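You operate a simulated robot arm through the tools that you are given. There is no shell and no other tool.

The job below is to be done with a simulated two-armed robot. You get a single attempt, and the scene is never put back.

Task
Park machine one for service: jog the drum to its mark, switch off and tag it.
Fine: mode dial to HAND, JOG key (not the hand wheel) till the yellow mark stands at the pointer, then main switch off, then the red lock tag on the switch peg.

Only the result counts: the job must be done as asked and must still hold three seconds after the hand-in. Knocking over, shifting, dropping, spilling or breaking anything else fails it.

Robot
Two 7-joint arms with two-finger parallel grippers on one trunk that stands fixed in place. Base frame: the origin is at the foot of the trunk, x ahead of it, y to its left, z up. Units: mm, rad, N and s.
The left shoulder is at [20, 138, 1264], the right one opposite. Each reaches about 671 mm from its shoulder. Payload 1.57 kg a hand.
Tool frame (each hand has its own): the origin (TCP) lies between the finger pads and is the grasp point; the fingertips stand 30 mm ahead of it; z points along the fingers, y is the line along which they close. Largest opening 80 mm; finger width 17, thickness 12; the body of the gripper, 40 by 82 mm, starts 80 mm behind the TCP.
Orientation is told as [roll, pitch, yaw] about the base's x, y, z axes, in that order, counted from this pose: with the fingers straight down and closing along the base's y, the tool's x points along the base's -x, its y along +y and its z along -z.

Tools
- The arms move only by the tool play_rows. It takes "left_increments", "right_increments" or both (then of equal length, played together; a hand with none holds still); each is a list of rows, each a list of 7 numbers: the shift along the tool's x, y, z in mm, then the turn, a rotation vector about the tool's x, y, z in rad, then the gripper command, from -1 (shut) to 1 (fully open), values between in proportion. In form: [[tx, ty, tz, ax, ay, az, claw], ...]. A call has 1 to 20 rows; each row shifts and turns the commanded pose from where the row before left it, along the tool's axes as they then stand. Each row takes 0.2 s and may step no farther than 50 mm and 0.15 rad from the row before; otherwise, or with a gripper value out of range, the whole call is refused. A pose out of reach is approached as far as the arm can. The call stops where the force on the tool passes 90 N (or 10 N more than at its start, if that is more) or the arm is blocked; 0.2 s more then pass. Each finger travels about 45 mm/s and halts on what it meets, pressing with about 40 N; the grip force reading is that of the motor and also rises with nothing between the fingers. The clock runs only during rows and for 0.2 s after the last one: add rows that do not move to give the fingers time. The reply holds the time, the measured pose of the TCP, the force on the tool along the base axes, the opening and the grip force, in the units named above and with some noise, with the torque about the TCP (base axes, N m) and any sound that the robot's microphone picked up.
- Cameras (640 x 400 px; columns grow to the right, rows downward): "scene" is now at [163.8, 63.8, 1183.5]; the picture's right is [0.62, -0.79, 0.00], its down [-0.18, -0.14, -0.97] and it looks along [0.77, 0.60, -0.22] (base axes); focal length 214 px, centre (320, 200). "left" rides on the left gripper at [72, 7, -122] in its tool frame; the picture's right is [-0.09, 1.00, 0.00], its down [-0.84, -0.08, -0.54] and it looks along [-0.54, -0.05, 0.84] (tool axes); focal length 238 px, centre (320, 200). "right" rides on the right gripper at [72, -7, -122] in its tool frame; the picture's right is [0.09, 1.00, 0.00], its down [-0.84, 0.08, -0.54] and it looks along [-0.54, 0.05, 0.84] (tool axes); focal length 238 px, centre (320, 200). There is no depth. A picture from a camera that has moved, and an enlarged one, comes with that camera's place and axes in the base frame and with its lens. The place of the scene camera against the robot may be out by one fixed shift of up to 12 mm in any direction.
- get_image(camera): a new picture of that camera. The clock stands still meanwhile.
- raise_lower(by): slides the trunk up (or, below 0, down) by that many mm; the arms and the scene camera ride with it, the base frame stays. It gives what a move gives, with no picture.
- aim_head(pan, tilt): turns the head with the scene camera to pan (to the left, within 1.047 rad either way) and tilt (down, from -0.506 to 1.204), counted from straight ahead of the robot. It gives what a move gives.
- zoom(camera, box): a new picture of the part [left, top, right, bottom] of that camera's present view, enlarged. The clock stands still meanwhile.
- sign_off(): hands the job in; it is judged then, once.

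Nothing tells you positions but the pictures and the camera data. Unless the task says otherwise, let go and move clear before handing in.

The tools are called after "Request:" as name(argument=value, ...) on one line, values as JSON. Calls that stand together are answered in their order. play_rows: Moves the arms, as the interface text tells. Its arguments: {"type":"object","properties":{"left_increments":{"type":"array","items":{"type":"array","items":{"type":"number"}}},"right_increments":{"type":"array","items":{"type":"array","items":{"type":"number"}}}},"required":[]} The other tools are called the same way: raise_lower (by) moves the trunk up or down; aim_head (pan, tilt) turns the head that bears the scene camera; get_image (camera) takes a picture; zoom (camera, box) takes an enlarged picture of a part of a camera's view; sign_off () hands the job in.

At the start:

```text
t: 0.0
left_position: [245.1, 376.7, 1124.1]
left_tcp_rot: [-0.087, 0.452, 0.136]
left_contact_force: [1.3, 0.0, 0.3]
left_wrist_torque: [-0.01, -0.01, 0.0]
left_finger_gap: 80.0
left_grasp_force: 0.0
right_position: [270.8, 56.3, 1149.4]
right_tcp_rot: [0.001, 0.626, 0.0]
right_contact_force: [0.3, -0.4, 0.2]
right_wrist_torque: [0.01, 0.0, 0.03]
right_finger_gap: 79.9
right_grasp_force: 0.1
trunk travel left (down, up): [-639.0, 601.0]
head pan, tilt (commanded): [0.663, 0.225]
```

scene: 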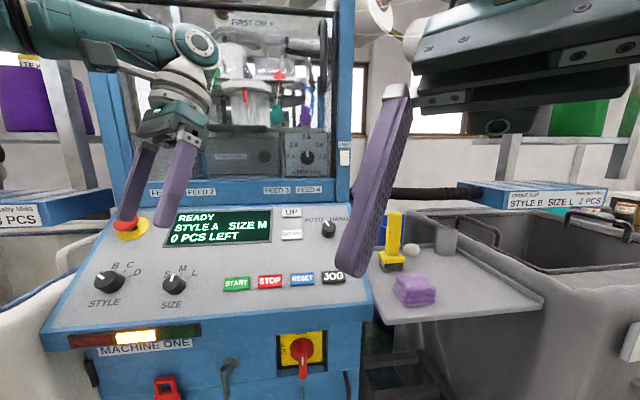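
right: 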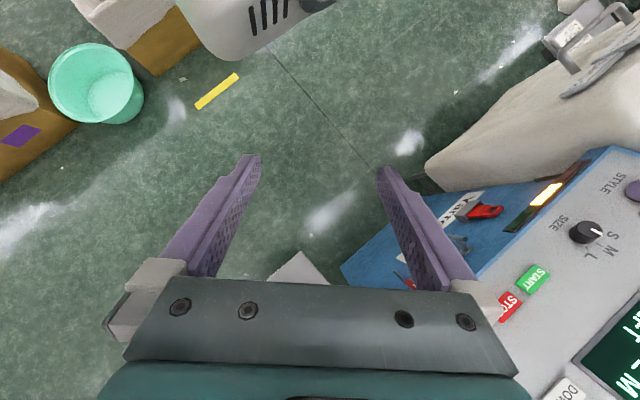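
left: 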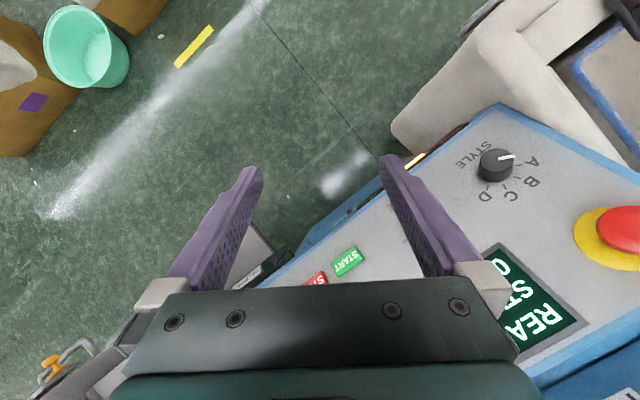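

I see a machine console with mode dial (AUTO/HAND), JOG key, a red/yellow main switch on the front, and a red lock tag apparently hanging at the lower front. I start by looking closely at each part before moving anything.

Request:
zoom(camera="scene", box=[200, 190, 400, 315])

Request:
zoom(camera="scene", box=[60, 290, 380, 400])

Request:
zoom(camera="scene", box=[180, 0, 380, 200])

Request:
get_image(camera="scene")

```text
3.20 times, centred on (300, 252) of scene
camera zoom: at [163.8, 63.8, 1183.5], right [0.62, -0.79, 0.0], down [-0.18, -0.14, -0.97], along [0.77, 0.6, -0.22], focal length 686 px, centre (384, 32)
```

zoom: 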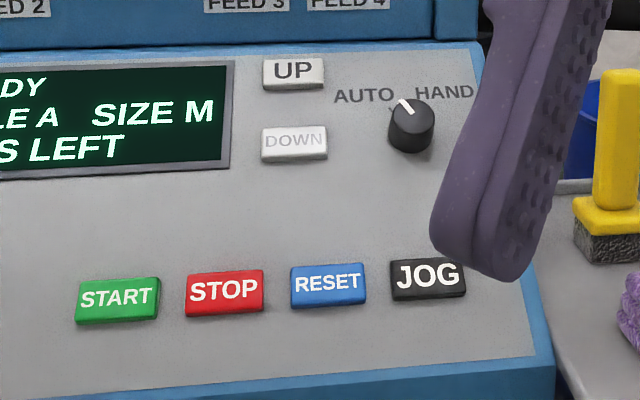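

```text
2.00 times, centred on (220, 345) of scene
camera zoom: at [163.8, 63.8, 1183.5], right [0.62, -0.79, 0.0], down [-0.18, -0.14, -0.97], along [0.77, 0.6, -0.22], focal length 429 px, centre (520, -90)
```

zoom: 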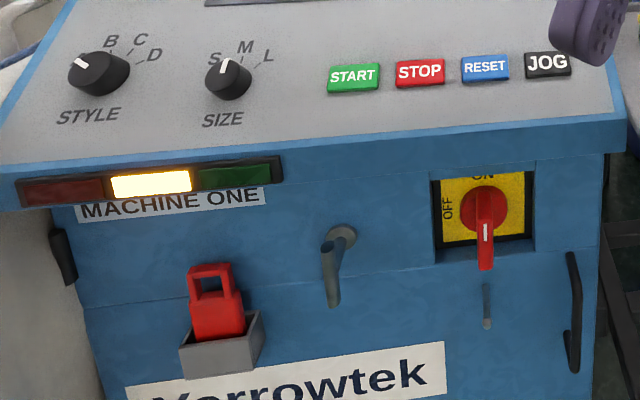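

```text
2.00 times, centred on (280, 100) of scene
camera zoom: at [163.8, 63.8, 1183.5], right [0.62, -0.79, 0.0], down [-0.18, -0.14, -0.97], along [0.77, 0.6, -0.22], focal length 429 px, centre (400, 400)
```

zoom: 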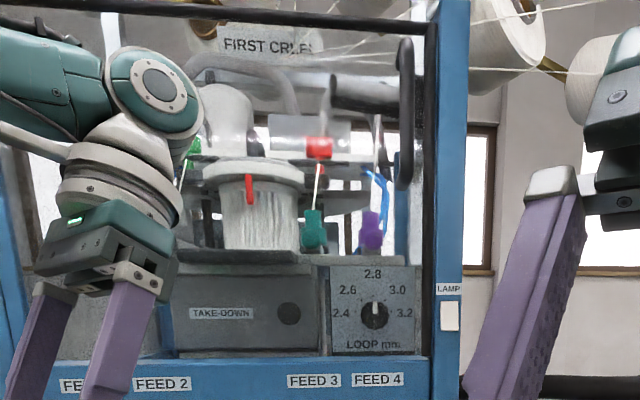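

```text
taken
camera scene: at [163.8, 63.8, 1183.5], right [0.62, -0.79, 0.0], down [-0.18, -0.14, -0.97], along [0.77, 0.6, -0.22], focal length 214 px, centre (320, 200)
```

scene: 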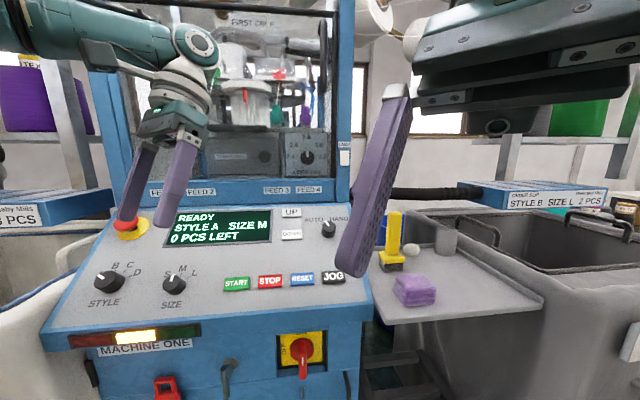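

The panel is clear enough, but I need a closer look at the drum, the switch and the tag. I'll zoom in on each, and tilt the head down a bit.

Request:
zoom(camera="scene", box=[205, 60, 285, 130])

Request:
aim_head(pan=0.663, tilt=0.7)

Request:
get_image(camera="scene")

```text
5.71 times, centred on (245, 95) of scene
camera zoom: at [163.8, 63.8, 1183.5], right [0.62, -0.79, 0.0], down [-0.18, -0.14, -0.97], along [0.77, 0.6, -0.22], focal length 1226 px, centre (749, 800)
```

zoom: 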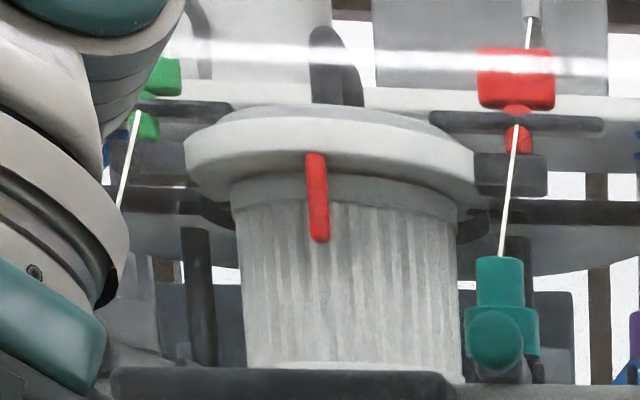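

```text
t: 0.9
left_position: [243.1, 376.5, 1123.0]
left_tcp_rot: [-0.087, 0.457, 0.139]
left_contact_force: [-0.7, 0.7, 0.1]
left_wrist_torque: [0.0, 0.04, 0.01]
left_finger_gap: 80.3
left_grasp_force: 0.1
right_position: [268.9, 56.1, 1148.9]
right_tcp_rot: [0.0, 0.627, -0.001]
right_contact_force: [0.4, 0.3, -0.2]
right_wrist_torque: [-0.01, -0.01, 0.02]
right_finger_gap: 80.1
right_grasp_force: 0.1
trunk travel left (down, up): [-639.0, 601.0]
head pan, tilt (commanded): [0.663, 0.7]
```

```text
taken
camera scene: at [157.2, 58.7, 1140.4], right [0.62, -0.79, 0.0], down [-0.51, -0.4, -0.77], along [0.6, 0.47, -0.64], focal length 214 px, centre (320, 200)
```

scene: 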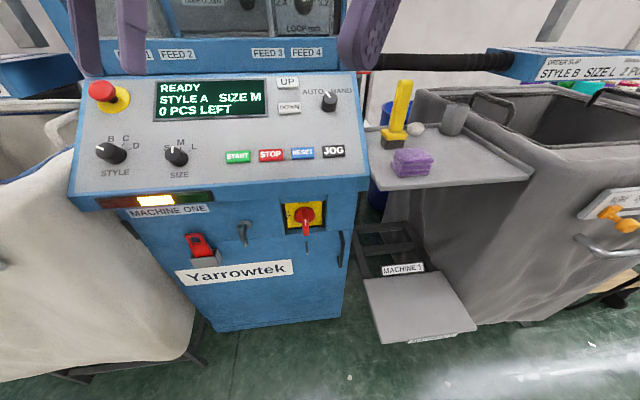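

The drum's red pointer is visible; the yellow mark is not in view yet. Next I zoom on the switch, peg and tag.

Request:
zoom(camera="scene", box=[270, 185, 370, 265])

Request:
zoom(camera="scene", box=[170, 210, 270, 290])

Request:
zoom(camera="scene", box=[250, 70, 380, 170])

Request:
zoom(camera="scene", box=[70, 70, 270, 220])

```text
5.00 times, centred on (320, 225) of scene
camera zoom: at [157.2, 58.7, 1140.4], right [0.62, -0.79, 0.0], down [-0.51, -0.4, -0.77], along [0.6, 0.47, -0.64], focal length 1072 px, centre (320, 75)
```

zoom: 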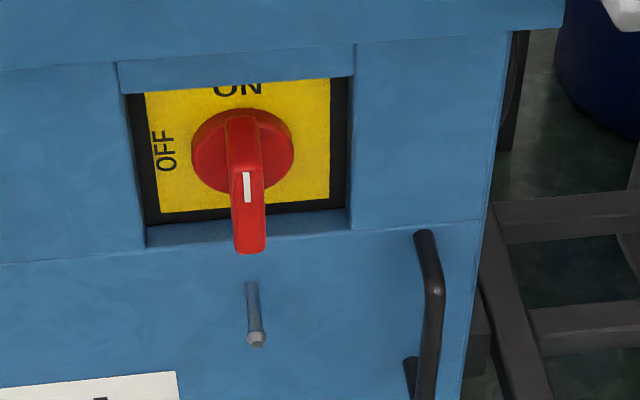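

```text
5.00 times, centred on (220, 250) of scene
camera zoom: at [157.2, 58.7, 1140.4], right [0.62, -0.79, 0.0], down [-0.51, -0.4, -0.77], along [0.6, 0.47, -0.64], focal length 1072 px, centre (820, -50)
```

zoom: 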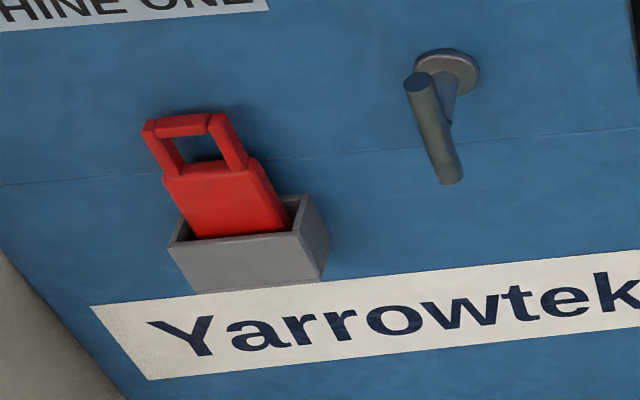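

```text
4.00 times, centred on (315, 120) of scene
camera zoom: at [157.2, 58.7, 1140.4], right [0.62, -0.79, 0.0], down [-0.51, -0.4, -0.77], along [0.6, 0.47, -0.64], focal length 858 px, centre (340, 520)
```

zoom: 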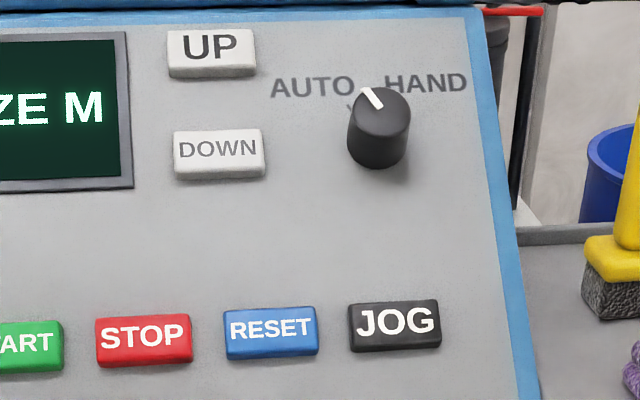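

```text
2.67 times, centred on (170, 145) of scene
camera zoom: at [157.2, 58.7, 1140.4], right [0.62, -0.79, 0.0], down [-0.51, -0.4, -0.77], along [0.6, 0.47, -0.64], focal length 572 px, centre (720, 347)
```

zoom: 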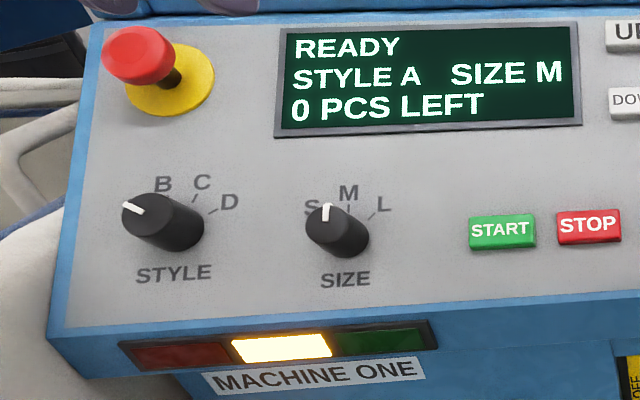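

Switch handle is vertical (ON) with OFF to the left; a peg sits below it, and the red tag stands in a grey holder. I'll now get the wrist camera poses with pictures to triangulate positions.

Request:
get_image(camera="left")

Request:
get_image(camera="right")

```text
taken
camera left: at [229.9, 392.3, 1262.2], right [-0.09, 0.99, -0.12], down [0.99, 0.11, 0.12], along [0.13, -0.11, -0.99], focal length 238 px, centre (320, 200)
```

left: 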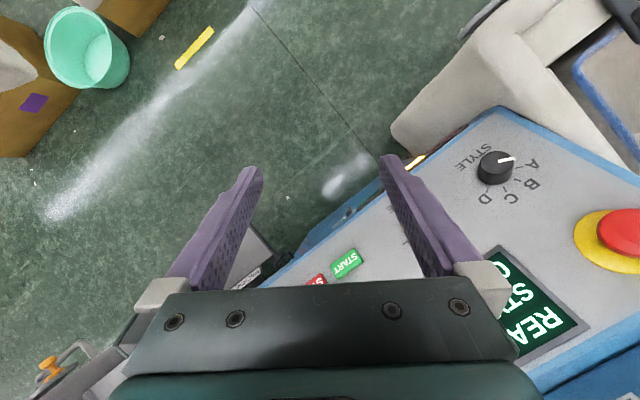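

```text
taken
camera right: at [282.9, 50.1, 1290.4], right [-0.07, 1.0, 0.05], down [1.0, 0.08, -0.05], along [-0.06, 0.05, -1.0], focal length 238 px, centre (320, 200)
```

right: 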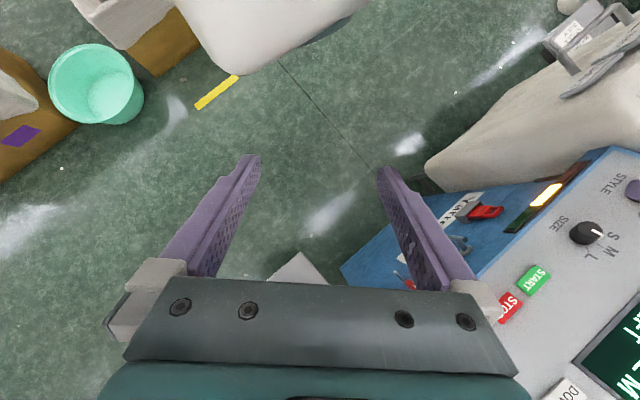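

The wrist and scene views agree that START is at about (358, 401, 939). Before moving the right arm aside, I check the space to the right.

Request:
aim_head(pan=-0.5, tilt=0.4)

Request:
get_image(camera="scene")

```text
t: 2.3
left_position: [245.4, 377.5, 1123.5]
left_tcp_rot: [-0.088, 0.458, 0.14]
left_contact_force: [0.1, 0.6, 0.1]
left_wrist_torque: [-0.03, -0.04, -0.01]
left_finger_gap: 80.0
left_grasp_force: 0.0
right_position: [270.1, 57.3, 1148.8]
right_tcp_rot: [0.0, 0.627, -0.001]
right_contact_force: [0.6, -0.6, 1.0]
right_wrist_torque: [0.02, 0.02, 0.03]
right_finger_gap: 80.0
right_grasp_force: 0.0
trunk travel left (down, up): [-639.0, 601.0]
head pan, tilt (commanded): [-0.499, 0.4]
```

```text
taken
camera scene: at [171.6, -37.9, 1167.2], right [-0.48, -0.88, 0.0], down [-0.34, 0.19, -0.92], along [0.81, -0.44, -0.39], focal length 214 px, centre (320, 200)
```

scene: 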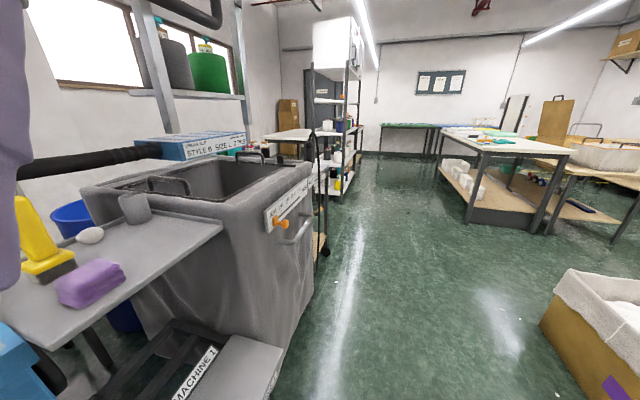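

The right side is clear. I move the right hand about 260 mm to the right, out of the way.

Request:
play_rows(right_increments=[[0, -35, 0, 0, 0, 0, 1], [0, -45, 0, 0, 0, 0, 1], [0, -45, 0, 0, 0, 0, 1], [0, -45, 0, 0, 0, 0, 1], [0, -45, 0, 0, 0, 0, 1], [0, -45, 0, 0, 0, 0, 1], [0, 0, 0, 0, 0, 0, 0], [0, 0, 0, 0, 0, 0, -1]])

Request:
aim_head(pan=0.75, tilt=0.5)

Request:
get_image(camera="scene")

```text
t: 4.3
left_position: [243.8, 378.4, 1123.0]
left_tcp_rot: [-0.086, 0.459, 0.14]
left_contact_force: [-0.2, 0.0, 0.1]
left_wrist_torque: [0.03, 0.02, -0.03]
left_finger_gap: 80.2
left_grasp_force: 0.0
right_position: [255.4, -200.0, 1118.8]
right_tcp_rot: [-0.002, 0.753, 0.013]
right_contact_force: [0.4, 0.9, 0.1]
right_wrist_torque: [0.03, 0.01, -0.03]
right_finger_gap: 11.8
right_grasp_force: 0.9
trunk travel left (down, up): [-639.0, 601.0]
head pan, tilt (commanded): [-0.499, 0.4]
stopped in row 8 (right hand): the arm was blocked; the commanded pose is now the measured one
```

```text
t: 5.7
left_position: [244.0, 377.9, 1122.1]
left_tcp_rot: [-0.087, 0.459, 0.138]
left_contact_force: [-0.7, 0.9, 0.4]
left_wrist_torque: [-0.03, 0.01, 0.0]
left_finger_gap: 80.1
left_grasp_force: 0.1
right_position: [253.5, -200.1, 1119.4]
right_tcp_rot: [0.0, 0.749, 0.01]
right_contact_force: [-0.3, 0.8, 0.3]
right_wrist_torque: [-0.01, -0.02, 0.03]
right_finger_gap: 0.0
right_grasp_force: 21.2
trunk travel left (down, up): [-639.0, 601.0]
head pan, tilt (commanded): [0.75, 0.499]
```

```text
taken
camera scene: at [156.8, 68.4, 1158.1], right [0.68, -0.73, 0.0], down [-0.35, -0.33, -0.88], along [0.64, 0.6, -0.48], focal length 214 px, centre (320, 200)
```

scene: 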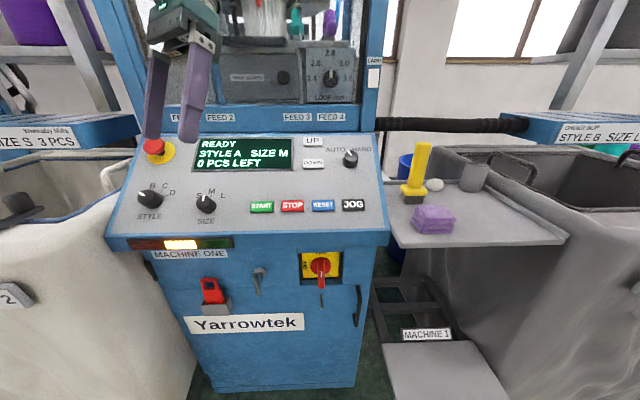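

The machine stands turned by about 47° from straight ahead, with the keys on the panel near z≈940. I'll swing the left hand to face the machine and hang vertically, to survey the panel with its camera.

Request:
play_rows(left_increments=[[0, 0, 0, -0.087, 0, 0, 1], [0, 0, 0, 0, -0.115, 0, 1], [0, 0, 0, 0, -0.115, 0, 1], [0, 0, 0, 0, -0.115, 0, 1], [0, 0, 0, 0, -0.114, 0, 1], [0, 0, 0, 0, 0, -0.136, 1], [0, 0, 0, 0, 0, -0.136, 1], [0, 0, 0, 0, 0, -0.136, 1], [0, 0, 0, 0, 0, -0.136, 1], [0, 0, 0, 0, 0, -0.136, 1], [15.4, -26.7, -7, 0, 0, 0, 1], [15.4, -26.7, -7, 0, 0, 0, 1], [15.4, -26.7, -7, 0, 0, 0, 1], [15.4, -26.7, -7, 0, 0, 0, 1], [0, 0, 0, 0, 0, 0, 1]])

Request:
get_image(camera="left")

Request:
get_image(camera="scene")

```text
t: 8.5
left_position: [242.4, 309.6, 1102.6]
left_tcp_rot: [0.163, 0.101, 0.847]
left_contact_force: [-0.4, -0.6, 0.2]
left_wrist_torque: [-0.01, -0.03, -0.02]
left_finger_gap: 80.0
left_grasp_force: 0.0
right_position: [254.3, -200.8, 1119.2]
right_tcp_rot: [0.0, 0.75, 0.012]
right_contact_force: [0.4, -0.3, -0.1]
right_wrist_torque: [0.0, 0.03, 0.01]
right_finger_gap: 0.2
right_grasp_force: 21.0
trunk travel left (down, up): [-639.0, 601.0]
head pan, tilt (commanded): [0.75, 0.499]
stopped in row 13 (left hand): the arm was blocked; the commanded pose is now the measured one
```

```text
taken
camera left: at [212.6, 255.6, 1228.7], right [-0.66, 0.73, 0.15], down [0.71, 0.55, 0.43], along [0.23, 0.4, -0.89], focal length 238 px, centre (320, 200)
```

left: 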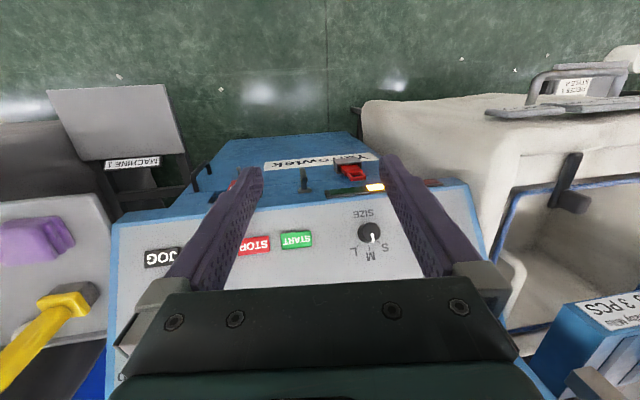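

```text
taken
camera scene: at [156.6, 68.7, 1158.1], right [0.68, -0.73, 0.0], down [-0.35, -0.33, -0.88], along [0.64, 0.6, -0.48], focal length 214 px, centre (320, 200)
```

scene: 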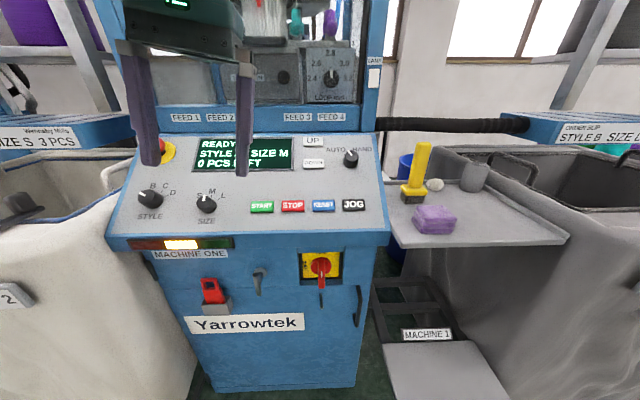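

The left arm hit a joint limit near the body but is fine. I now take precise zooms of the dial, keys, switch, peg and tag from this head pose, then raise the trunk for a second baseline.

Request:
zoom(camera="scene", box=[240, 125, 400, 225])

Request:
zoom(camera="scene", box=[240, 220, 400, 320])

Request:
zoom(camera="scene", box=[140, 235, 300, 335])

Request:
raise_lower(by=180)

Request:
get_image(camera="scene")

Request:
get_image(camera="left")

```text
4.00 times, centred on (320, 175) of scene
camera zoom: at [156.6, 68.7, 1158.1], right [0.68, -0.73, 0.0], down [-0.35, -0.33, -0.88], along [0.64, 0.6, -0.48], focal length 858 px, centre (320, 300)
```

zoom: 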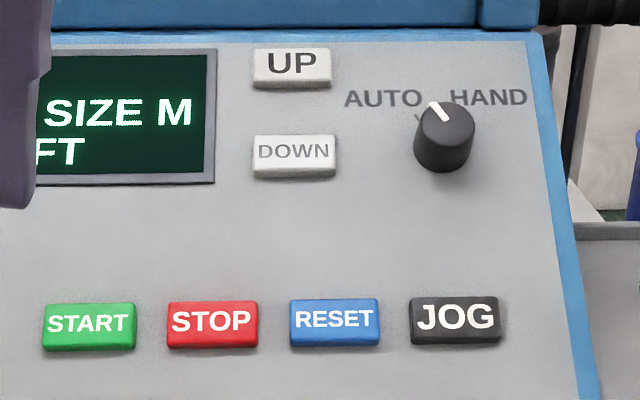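

```text
4.00 times, centred on (320, 270) of scene
camera zoom: at [156.6, 68.7, 1158.1], right [0.68, -0.73, 0.0], down [-0.35, -0.33, -0.88], along [0.64, 0.6, -0.48], focal length 858 px, centre (320, -80)
```

zoom: 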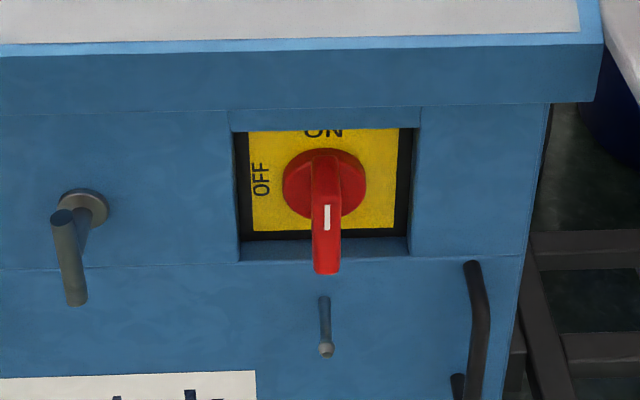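

```text
4.00 times, centred on (220, 285) of scene
camera zoom: at [156.6, 68.7, 1158.1], right [0.68, -0.73, 0.0], down [-0.35, -0.33, -0.88], along [0.64, 0.6, -0.48], focal length 858 px, centre (720, -140)
```

zoom: 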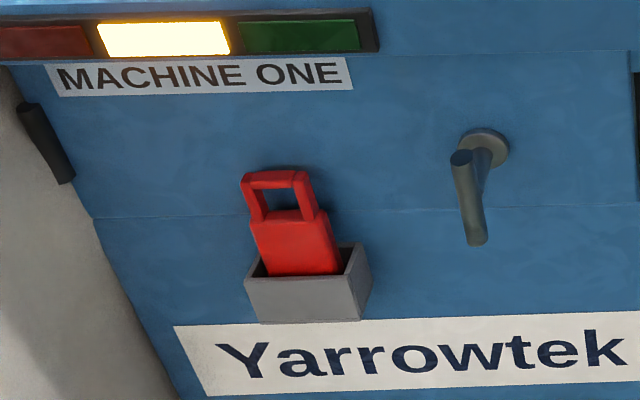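

```text
t: 10.5
left_position: [242.0, 308.8, 1281.1]
left_tcp_rot: [0.164, 0.1, 0.848]
left_contact_force: [-0.1, -0.7, -0.5]
left_wrist_torque: [0.02, 0.02, 0.04]
left_finger_gap: 80.1
left_grasp_force: 0.1
right_position: [254.0, -199.7, 1300.4]
right_tcp_rot: [-0.001, 0.751, 0.014]
right_contact_force: [-0.1, 0.1, 0.0]
right_wrist_torque: [0.0, 0.0, -0.03]
right_finger_gap: 0.0
right_grasp_force: 21.3
trunk travel left (down, up): [-819.0, 421.0]
head pan, tilt (commanded): [0.75, 0.499]
```

```text
taken
camera scene: at [156.8, 68.4, 1338.0], right [0.68, -0.73, 0.0], down [-0.35, -0.33, -0.88], along [0.64, 0.6, -0.48], focal length 214 px, centre (320, 200)
```

scene: 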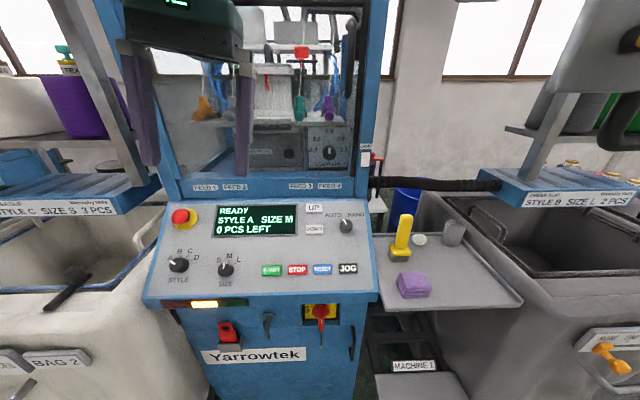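

```text
taken
camera left: at [212.8, 255.5, 1408.8], right [-0.67, 0.73, 0.15], down [0.71, 0.55, 0.44], along [0.23, 0.4, -0.89], focal length 238 px, centre (320, 200)
```

left: 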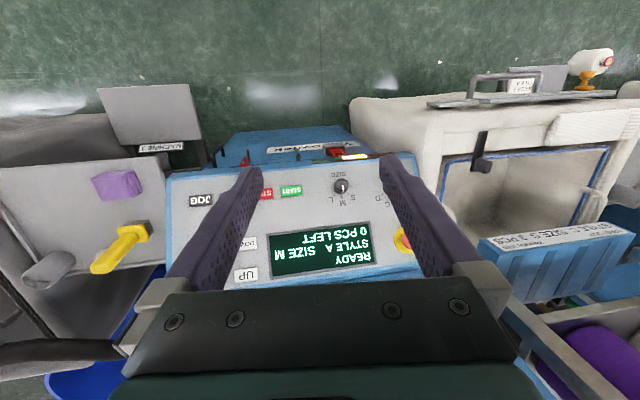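

Good second baseline. I take the matching zooms from the raised view.

Request:
zoom(camera="scene", box=[240, 185, 400, 285])

Request:
zoom(camera="scene", box=[240, 275, 400, 375])

Request:
zoom(camera="scene", box=[140, 285, 300, 385])

Request:
zoom(camera="scene", box=[220, 40, 340, 140])

```text
4.00 times, centred on (320, 235) of scene
camera zoom: at [156.8, 68.4, 1338.0], right [0.68, -0.73, 0.0], down [-0.35, -0.33, -0.88], along [0.64, 0.6, -0.48], focal length 858 px, centre (320, 60)
```

zoom: 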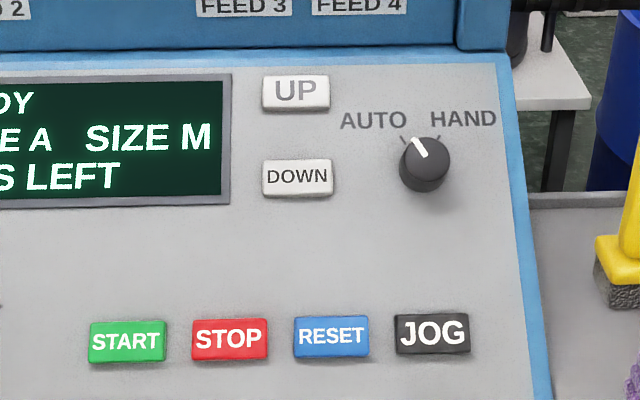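

```text
4.00 times, centred on (320, 325) of scene
camera zoom: at [156.8, 68.4, 1338.0], right [0.68, -0.73, 0.0], down [-0.35, -0.33, -0.88], along [0.64, 0.6, -0.48], focal length 858 px, centre (320, -300)
```

zoom: 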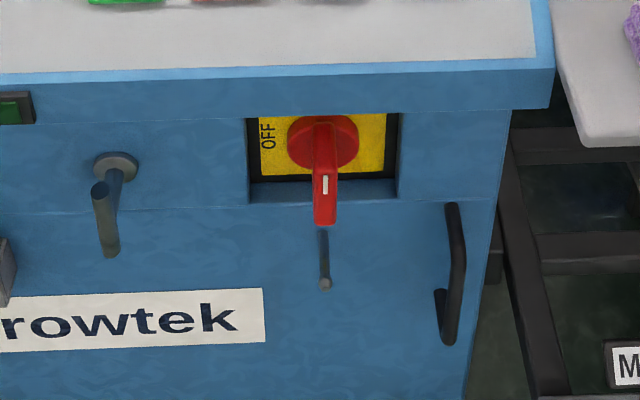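

```text
4.00 times, centred on (220, 335) of scene
camera zoom: at [156.8, 68.4, 1338.0], right [0.68, -0.73, 0.0], down [-0.35, -0.33, -0.88], along [0.64, 0.6, -0.48], focal length 858 px, centre (720, -340)
```

zoom: 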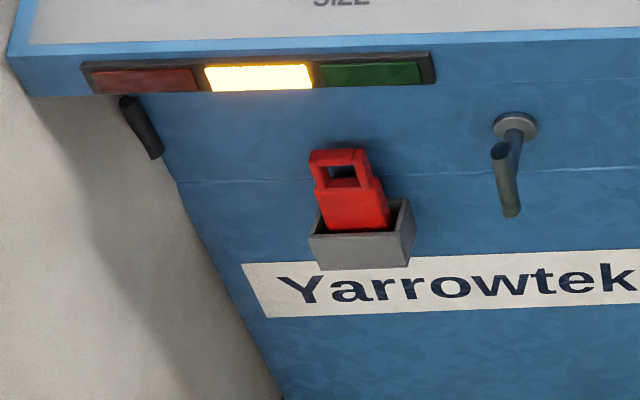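

```text
4.00 times, centred on (280, 90) of scene
camera zoom: at [156.8, 68.4, 1338.0], right [0.68, -0.73, 0.0], down [-0.35, -0.33, -0.88], along [0.64, 0.6, -0.48], focal length 858 px, centre (480, 640)
```

zoom: 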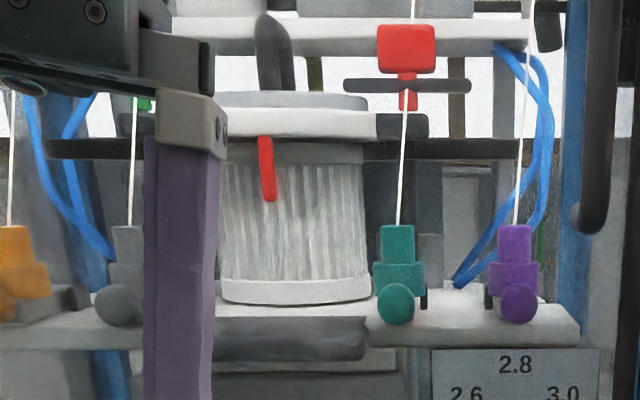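

Triangulation gives (scene shift corrected): JOG ≈ (489, 271, 938), dial knob top ≈ (535, 316, 1021), panel tilted 37°, switch handle z≈747, peg z≈648 sticking out about 40 mm, tag top z≈736. I lower the trunk back and orient the left hand square to the panel.

Request:
raise_lower(by=-180)

Request:
play_rows(left_increments=[[-21.3, -33.6, -7.7, 0, 0, 0, 1], [-21.3, -33.6, -7.7, 0, 0, 0, 1], [-21.3, -33.6, -7.7, 0, 0, 0, 1], [0, 0, 0, 0.14, 0, 0, 1], [0, 0, 0, 0.024, -0.1, 0, 1], [0, 0, 0, 0, 0, 0.061, 1], [0, 0, 0, 0, -0.129, 0, 1], [0, 0, 0, 0, -0.129, 0, 1], [0, 0, 0, 0, -0.129, 0, 1], [0, 0, 0, 0, -0.129, 0, 1], [0, 0, 0, 0, -0.129, 0, 1], [0, 0, 0, 0, 0, 0, 1]])

Request:
get_image(camera="scene")

Request:
get_image(camera="left")

```text
t: 12.5
left_position: [244.3, 309.1, 1102.1]
left_tcp_rot: [0.165, 0.101, 0.847]
left_contact_force: [0.8, 0.4, 1.0]
left_wrist_torque: [-0.01, -0.01, -0.01]
left_finger_gap: 79.6
left_grasp_force: 0.0
right_position: [254.0, -200.1, 1120.3]
right_tcp_rot: [-0.001, 0.751, 0.012]
right_contact_force: [-0.3, 0.2, -0.1]
right_wrist_torque: [0.0, 0.01, -0.04]
right_finger_gap: 0.0
right_grasp_force: 21.5
trunk travel left (down, up): [-639.0, 601.0]
head pan, tilt (commanded): [0.75, 0.499]
```

```text
t: 15.1
left_position: [363.4, 289.5, 1102.9]
left_tcp_rot: [-0.004, -0.644, 0.786]
left_contact_force: [0.1, -0.7, 0.1]
left_wrist_torque: [0.01, -0.02, -0.04]
left_finger_gap: 80.2
left_grasp_force: 0.0
right_position: [253.1, -199.4, 1119.4]
right_tcp_rot: [-0.002, 0.748, 0.011]
right_contact_force: [0.2, 0.1, -0.1]
right_wrist_torque: [0.0, -0.01, 0.01]
right_finger_gap: 0.0
right_grasp_force: 21.4
trunk travel left (down, up): [-639.0, 601.0]
head pan, tilt (commanded): [0.75, 0.499]
```

```text
taken
camera scene: at [156.8, 68.4, 1158.1], right [0.68, -0.73, 0.0], down [-0.35, -0.33, -0.88], along [0.64, 0.6, -0.48], focal length 214 px, centre (320, 200)
```

scene: 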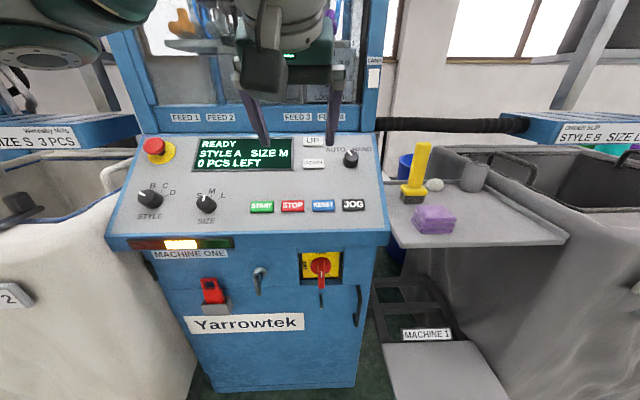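

```text
taken
camera left: at [264.8, 201.0, 1155.2], right [-0.65, 0.76, 0.05], down [0.29, 0.19, 0.94], along [0.7, 0.63, -0.35], focal length 238 px, centre (320, 200)
```

left: 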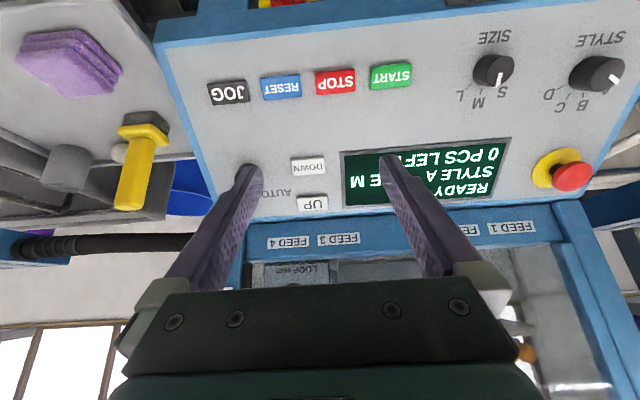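

The hand is now square to the panel. I take a zoomed left view for accurate positions, then move to a standoff above the mode dial.

Request:
zoom(camera="left", box=[180, 40, 420, 220])

Request:
play_rows(left_increments=[[-15.6, -25.8, 12.3, 0, 0, 0, 1], [-15.6, -25.8, 12.3, 0, 0, 0, 1], [-15.6, -25.8, 12.3, 0, 0, 0, 1], [-15.6, -25.8, 12.3, 0, 0, 0, 1], [0, 0, 0, 0, 0, 0, 1]])

Request:
get_image(camera="left")

Request:
get_image(camera="scene")

```text
2.22 times, centred on (300, 130) of left
camera zoom: at [264.8, 201.0, 1155.2], right [-0.65, 0.76, 0.05], down [0.29, 0.19, 0.94], along [0.7, 0.63, -0.35], focal length 530 px, centre (364, 356)
```

zoom: 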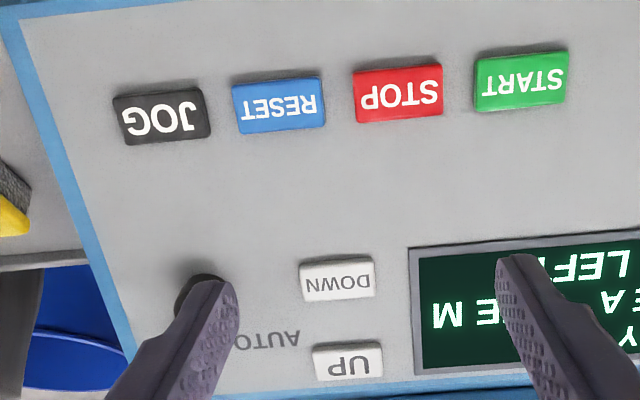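

```text
t: 16.3
left_position: [493.1, 271.3, 1101.1]
left_tcp_rot: [-0.001, -0.645, 0.784]
left_contact_force: [-0.4, -0.5, -0.3]
left_wrist_torque: [0.0, 0.03, 0.01]
left_finger_gap: 79.7
left_grasp_force: 0.0
right_position: [254.8, -201.5, 1119.7]
right_tcp_rot: [-0.002, 0.75, 0.011]
right_contact_force: [0.3, 0.3, 0.1]
right_wrist_torque: [0.0, -0.03, -0.02]
right_finger_gap: 0.0
right_grasp_force: 21.3
trunk travel left (down, up): [-639.0, 601.0]
head pan, tilt (commanded): [0.75, 0.499]
```

```text
taken
camera left: at [394.6, 183.9, 1154.0], right [-0.65, 0.76, 0.05], down [0.3, 0.19, 0.94], along [0.7, 0.63, -0.35], focal length 238 px, centre (320, 200)
```

left: 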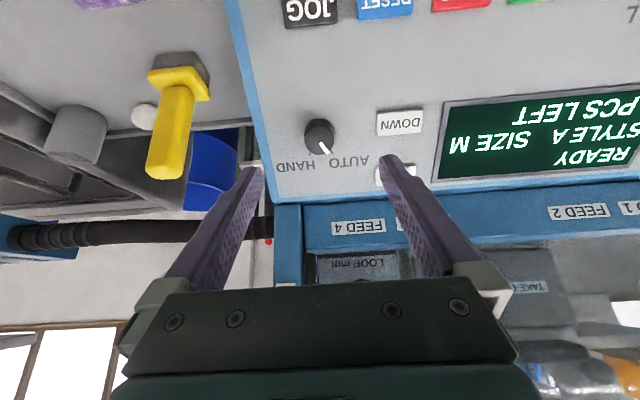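

```text
taken
camera scene: at [156.8, 68.4, 1158.1], right [0.68, -0.73, 0.0], down [-0.35, -0.33, -0.88], along [0.64, 0.6, -0.48], focal length 214 px, centre (320, 200)
```

scene: 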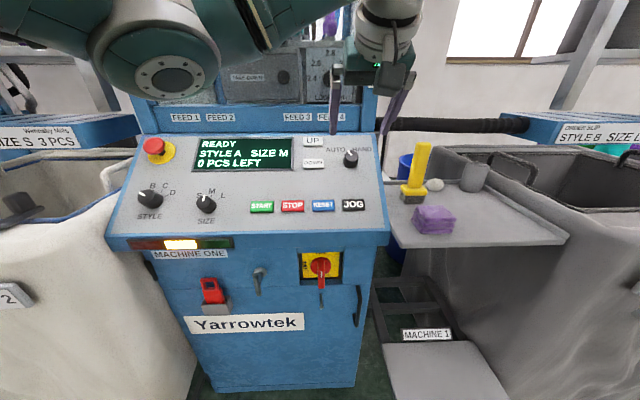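

The dial's white line points to AUTO; knob top ≈ (534, 314, 1016), nearly on the tool axis at about 104 mm. I centre, pre-turn the wrist −0.5 rad so there is range for the clockwise turn, and approach partway.

Request:
play_rows(left_increments=[[3.4, 0.8, 0, 0, 0, 0, 0.5], [0, 0, 0, 0, 0, -0.125, 0.5], [0, 0, 0, 0, 0, -0.125, 0.5], [0, 0, 0, 0, 0, -0.125, 0.5], [0, 0, 0, 0, 0, -0.125, 0.5], [0, 0, 25, 0, 0, 0, 0.5], [0, 0, 25, 0, 0, 0, 0.5], [0, 0, 15, 0, 0, 0, 0.5], [0, 0, 0, 0, 0, 0, 0.5]])

Request:
get_image(camera="left")

Request:
zoom(camera="scene", box=[270, 90, 430, 220])

```text
t: 18.3
left_position: [517.8, 297.8, 1045.4]
left_tcp_rot: [-0.347, -0.555, 1.385]
left_contact_force: [0.2, 0.1, 0.2]
left_wrist_torque: [-0.01, 0.0, 0.0]
left_finger_gap: 59.9
left_grasp_force: 0.1
right_position: [253.7, -200.5, 1119.9]
right_tcp_rot: [-0.003, 0.749, 0.011]
right_contact_force: [0.6, 0.2, 1.0]
right_wrist_torque: [-0.01, 0.02, 0.0]
right_finger_gap: 0.0
right_grasp_force: 21.2
trunk travel left (down, up): [-639.0, 601.0]
head pan, tilt (commanded): [0.75, 0.499]
```

```text
taken
camera left: at [447.2, 188.0, 1102.7], right [-0.87, 0.43, -0.24], down [-0.03, 0.44, 0.9], along [0.49, 0.79, -0.37], focal length 238 px, centre (320, 200)
```

left: 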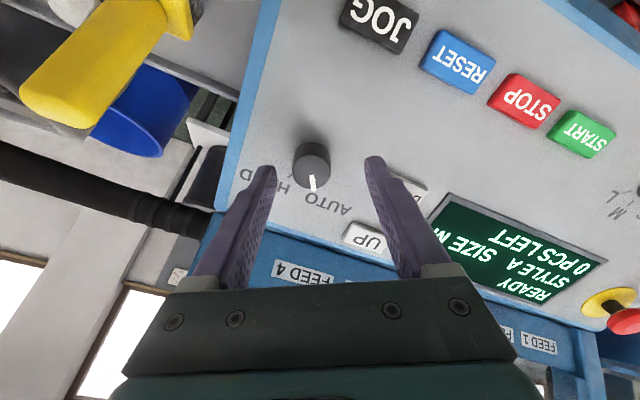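

```text
3.08 times, centred on (350, 155) of scene
camera zoom: at [156.8, 68.4, 1158.1], right [0.68, -0.73, 0.0], down [-0.35, -0.33, -0.88], along [0.64, 0.6, -0.48], focal length 660 px, centre (228, 338)
```

zoom: 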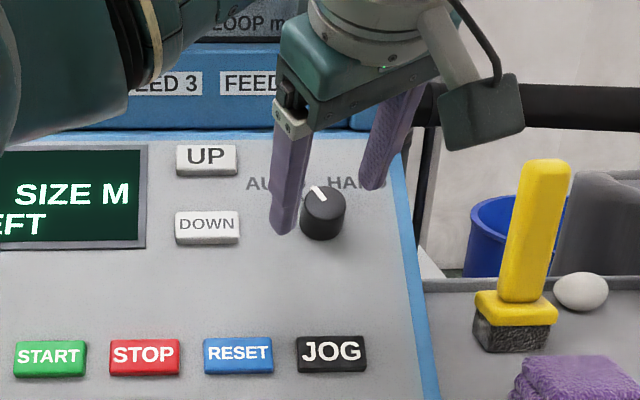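

The knob lies roughly between the fingers. I zoom in to verify the centering before the final advance.

Request:
zoom(camera="left", box=[240, 110, 400, 210])

```text
4.00 times, centred on (320, 160) of left
camera zoom: at [447.2, 188.0, 1102.7], right [-0.87, 0.43, -0.24], down [-0.03, 0.44, 0.9], along [0.49, 0.79, -0.37], focal length 953 px, centre (320, 360)
```

zoom: 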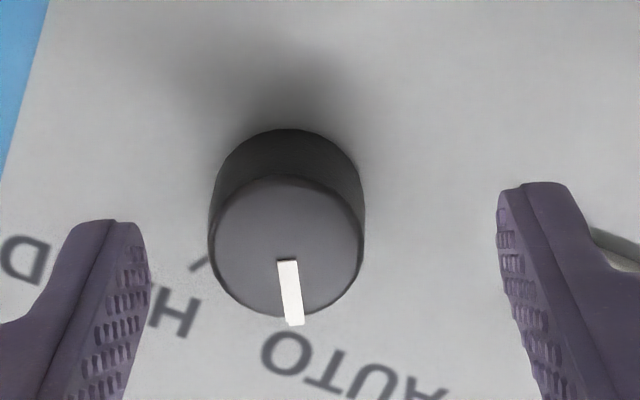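

The knob sits about 4–6 mm off the tool axis. I correct that and re-check before the last advance.

Request:
play_rows(left_increments=[[-3.9, -6.2, 0, 0, 0, 0, 0.5], [0, 0, 8, 0, 0, 0, 0.5], [0, 0, 0, 0, 0, 0, 0.5]])

Request:
zoom(camera="left", box=[240, 110, 400, 210])

Request:
zoom(camera="scene", box=[310, 110, 390, 190])

```text
t: 19.1
left_position: [527.4, 302.7, 1044.1]
left_tcp_rot: [-0.346, -0.556, 1.387]
left_contact_force: [0.0, 0.0, 0.6]
left_wrist_torque: [0.0, -0.02, -0.03]
left_finger_gap: 60.0
left_grasp_force: 0.0
right_position: [253.7, -200.9, 1119.0]
right_tcp_rot: [-0.002, 0.751, 0.012]
right_contact_force: [0.1, -0.3, 0.1]
right_wrist_torque: [-0.01, 0.03, 0.01]
right_finger_gap: 0.0
right_grasp_force: 21.2
trunk travel left (down, up): [-639.0, 601.0]
head pan, tilt (commanded): [0.75, 0.499]
```

```text
4.00 times, centred on (320, 160) of left
camera zoom: at [456.8, 192.9, 1100.8], right [-0.87, 0.43, -0.24], down [-0.03, 0.44, 0.9], along [0.49, 0.79, -0.37], focal length 953 px, centre (320, 360)
```

zoom: 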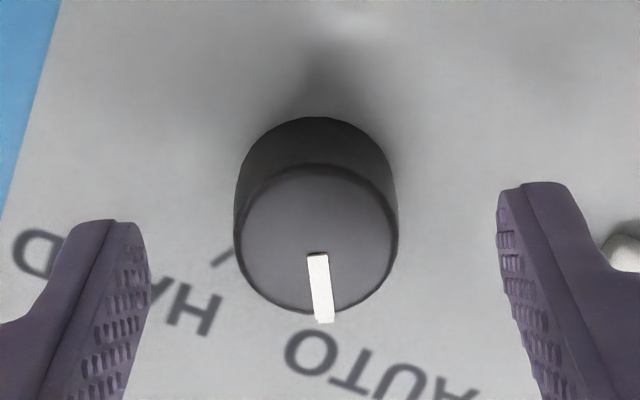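

```text
5.00 times, centred on (350, 150) of scene
camera zoom: at [156.8, 68.5, 1158.1], right [0.68, -0.73, 0.0], down [-0.35, -0.33, -0.88], along [0.64, 0.6, -0.48], focal length 1072 px, centre (170, 450)
```

zoom: 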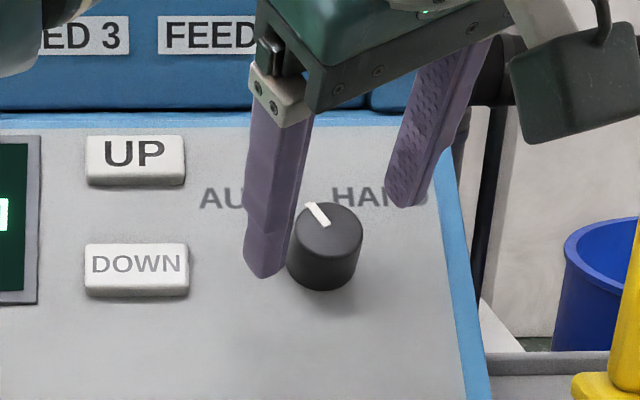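

Well centred now; knob top about 28 mm ahead of the TCP. I advance 19 mm so the fingers straddle the knob without touching the panel, and check.

Request:
play_rows(left_increments=[[0, 0, 7, 0, 0, 0, 0.5], [0, 0, 7, 0, 0, 0, 0.5], [0, 0, 5, 0, 0, 0, 0.5], [0, 0, 0, 0, 0, 0, 0.5]])

Request:
zoom(camera="left", box=[240, 110, 400, 210])

Request:
zoom(camera="scene", box=[310, 110, 390, 190])

```text
t: 20.1
left_position: [535.7, 311.5, 1029.6]
left_tcp_rot: [-0.35, -0.554, 1.386]
left_contact_force: [1.1, -0.3, 0.5]
left_wrist_torque: [-0.03, -0.01, -0.01]
left_finger_gap: 60.1
left_grasp_force: 0.1
right_position: [254.6, -200.3, 1120.1]
right_tcp_rot: [-0.002, 0.75, 0.012]
right_contact_force: [-0.3, 0.3, 0.3]
right_wrist_torque: [0.0, -0.02, -0.01]
right_finger_gap: 0.0
right_grasp_force: 21.5
trunk travel left (down, up): [-639.0, 601.0]
head pan, tilt (commanded): [0.75, 0.499]
```

```text
4.00 times, centred on (320, 160) of left
camera zoom: at [465.4, 201.0, 1085.8], right [-0.87, 0.43, -0.24], down [-0.03, 0.44, 0.9], along [0.49, 0.79, -0.37], focal length 953 px, centre (320, 360)
```

zoom: 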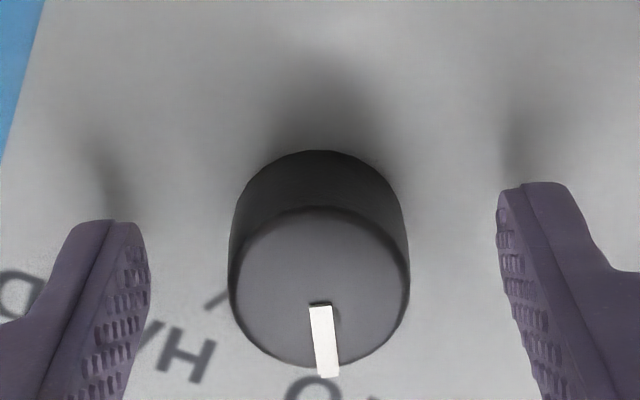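

```text
5.00 times, centred on (350, 150) of scene
camera zoom: at [156.8, 68.5, 1158.1], right [0.68, -0.73, 0.0], down [-0.35, -0.33, -0.88], along [0.64, 0.6, -0.48], focal length 1072 px, centre (170, 450)
```

zoom: 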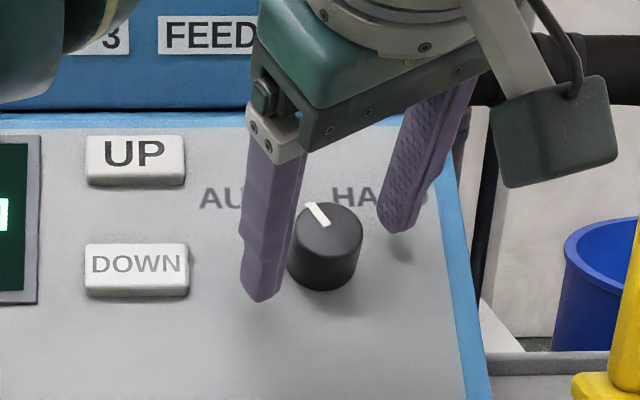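

Finger tips stand about 8–10 mm off the panel, straddling the knob. I close the gripper on it.

Request:
play_rows(left_increments=[[0, 0, 0, 0, 0, 0, -1], [0, 0, 0, 0, 0, 0, -1], [0, 0, 0, 0, 0, 0, -1], [0, 0, 0, 0, 0, 0, -1]])

Request:
zoom(camera="left", box=[240, 110, 400, 210])

```text
t: 21.1
left_position: [535.8, 310.5, 1029.5]
left_tcp_rot: [-0.349, -0.557, 1.384]
left_contact_force: [2.3, -1.1, -0.3]
left_wrist_torque: [-0.03, -0.12, -0.09]
left_finger_gap: 30.4
left_grasp_force: 34.9
right_position: [255.5, -199.4, 1119.5]
right_tcp_rot: [0.0, 0.75, 0.013]
right_contact_force: [0.3, 0.0, 0.3]
right_wrist_torque: [-0.01, 0.04, 0.02]
right_finger_gap: 0.1
right_grasp_force: 21.0
trunk travel left (down, up): [-639.0, 601.0]
head pan, tilt (commanded): [0.75, 0.499]
```

```text
4.00 times, centred on (320, 160) of left
camera zoom: at [465.8, 200.7, 1086.1], right [-0.87, 0.43, -0.24], down [-0.03, 0.44, 0.9], along [0.49, 0.79, -0.37], focal length 953 px, centre (320, 360)
```

zoom: 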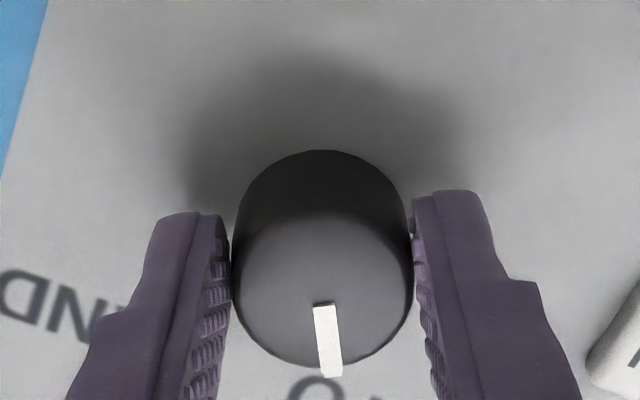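

The knob is gripped (30 mm). I now turn it clockwise in steps toward HAND and look.

Request:
play_rows(left_increments=[[0, 0, 0, 0, 0, 0.12, -1], [0, 0, 0, 0, 0, 0.14, -1], [0, 0, 0, 0, 0, 0.14, -1], [0, 0, 0, 0, 0, 0.14, -1], [0, 0, 0, 0, 0, 0.14, -1], [0, 0, 0, 0, 0, 0.14, -1], [0, 0, 0, 0, 0, 0, -1]])

Request:
get_image(camera="left")

Request:
zoom(camera="scene", box=[200, 110, 400, 220])

```text
t: 22.7
left_position: [534.3, 313.1, 1030.0]
left_tcp_rot: [0.233, -0.608, 0.391]
left_contact_force: [-13.7, 1.0, 15.1]
left_wrist_torque: [-0.14, 0.8, 0.41]
left_finger_gap: 30.8
left_grasp_force: 39.6
right_position: [254.2, -199.2, 1119.6]
right_tcp_rot: [0.0, 0.75, 0.012]
right_contact_force: [-0.3, 0.1, -0.2]
right_wrist_torque: [-0.04, -0.01, 0.01]
right_finger_gap: 0.2
right_grasp_force: 21.5
trunk travel left (down, up): [-639.0, 601.0]
head pan, tilt (commanded): [0.75, 0.499]
```

```text
taken
camera left: at [423.5, 243.1, 1086.0], right [-0.42, 0.87, 0.24], down [0.44, -0.03, 0.9], along [0.79, 0.48, -0.37], focal length 238 px, centre (320, 200)
```

left: 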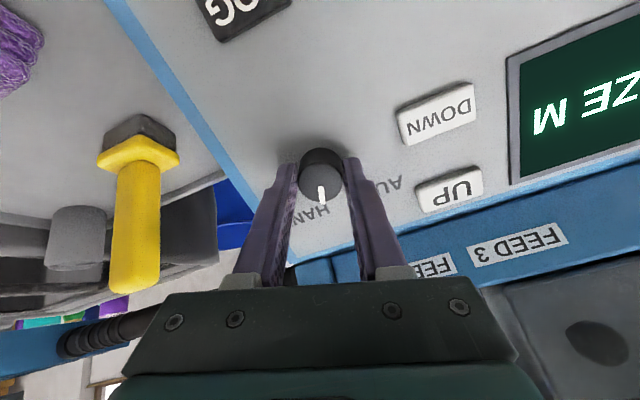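

```text
3.20 times, centred on (300, 165) of scene
camera zoom: at [156.1, 69.3, 1158.1], right [0.68, -0.73, 0.0], down [-0.35, -0.33, -0.88], along [0.64, 0.6, -0.48], focal length 686 px, centre (384, 312)
```

zoom: 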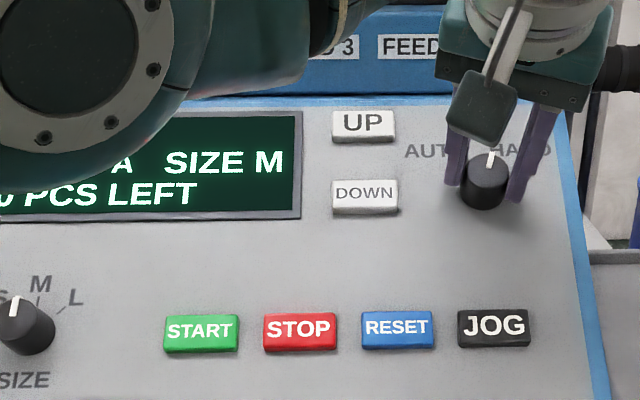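

The knob follows the gripper; the pointer has turned about 47° so far. I zoom to see where the HAND tick is relative to the pointer.

Request:
zoom(camera="left", box=[260, 130, 420, 230])

Request:
zoom(camera="scene", box=[315, 130, 385, 180])

```text
4.00 times, centred on (340, 180) of left
camera zoom: at [423.5, 243.1, 1086.0], right [-0.42, 0.87, 0.24], down [0.44, -0.03, 0.9], along [0.79, 0.48, -0.37], focal length 953 px, centre (240, 280)
```

zoom: 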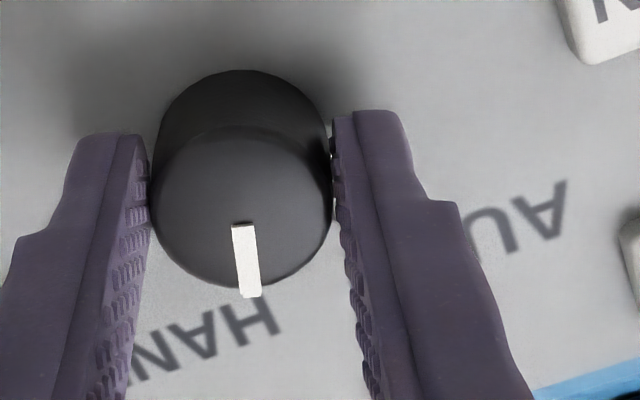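

```text
8.00 times, centred on (350, 155) of scene
camera zoom: at [156.1, 69.3, 1158.1], right [0.68, -0.73, 0.0], down [-0.35, -0.33, -0.88], along [0.64, 0.6, -0.48], focal length 1716 px, centre (80, 560)
```

zoom: 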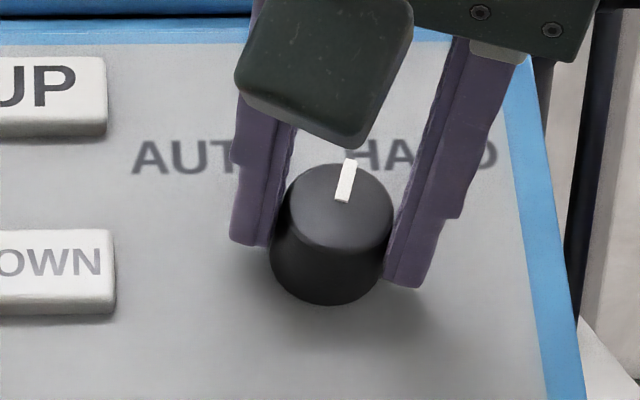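

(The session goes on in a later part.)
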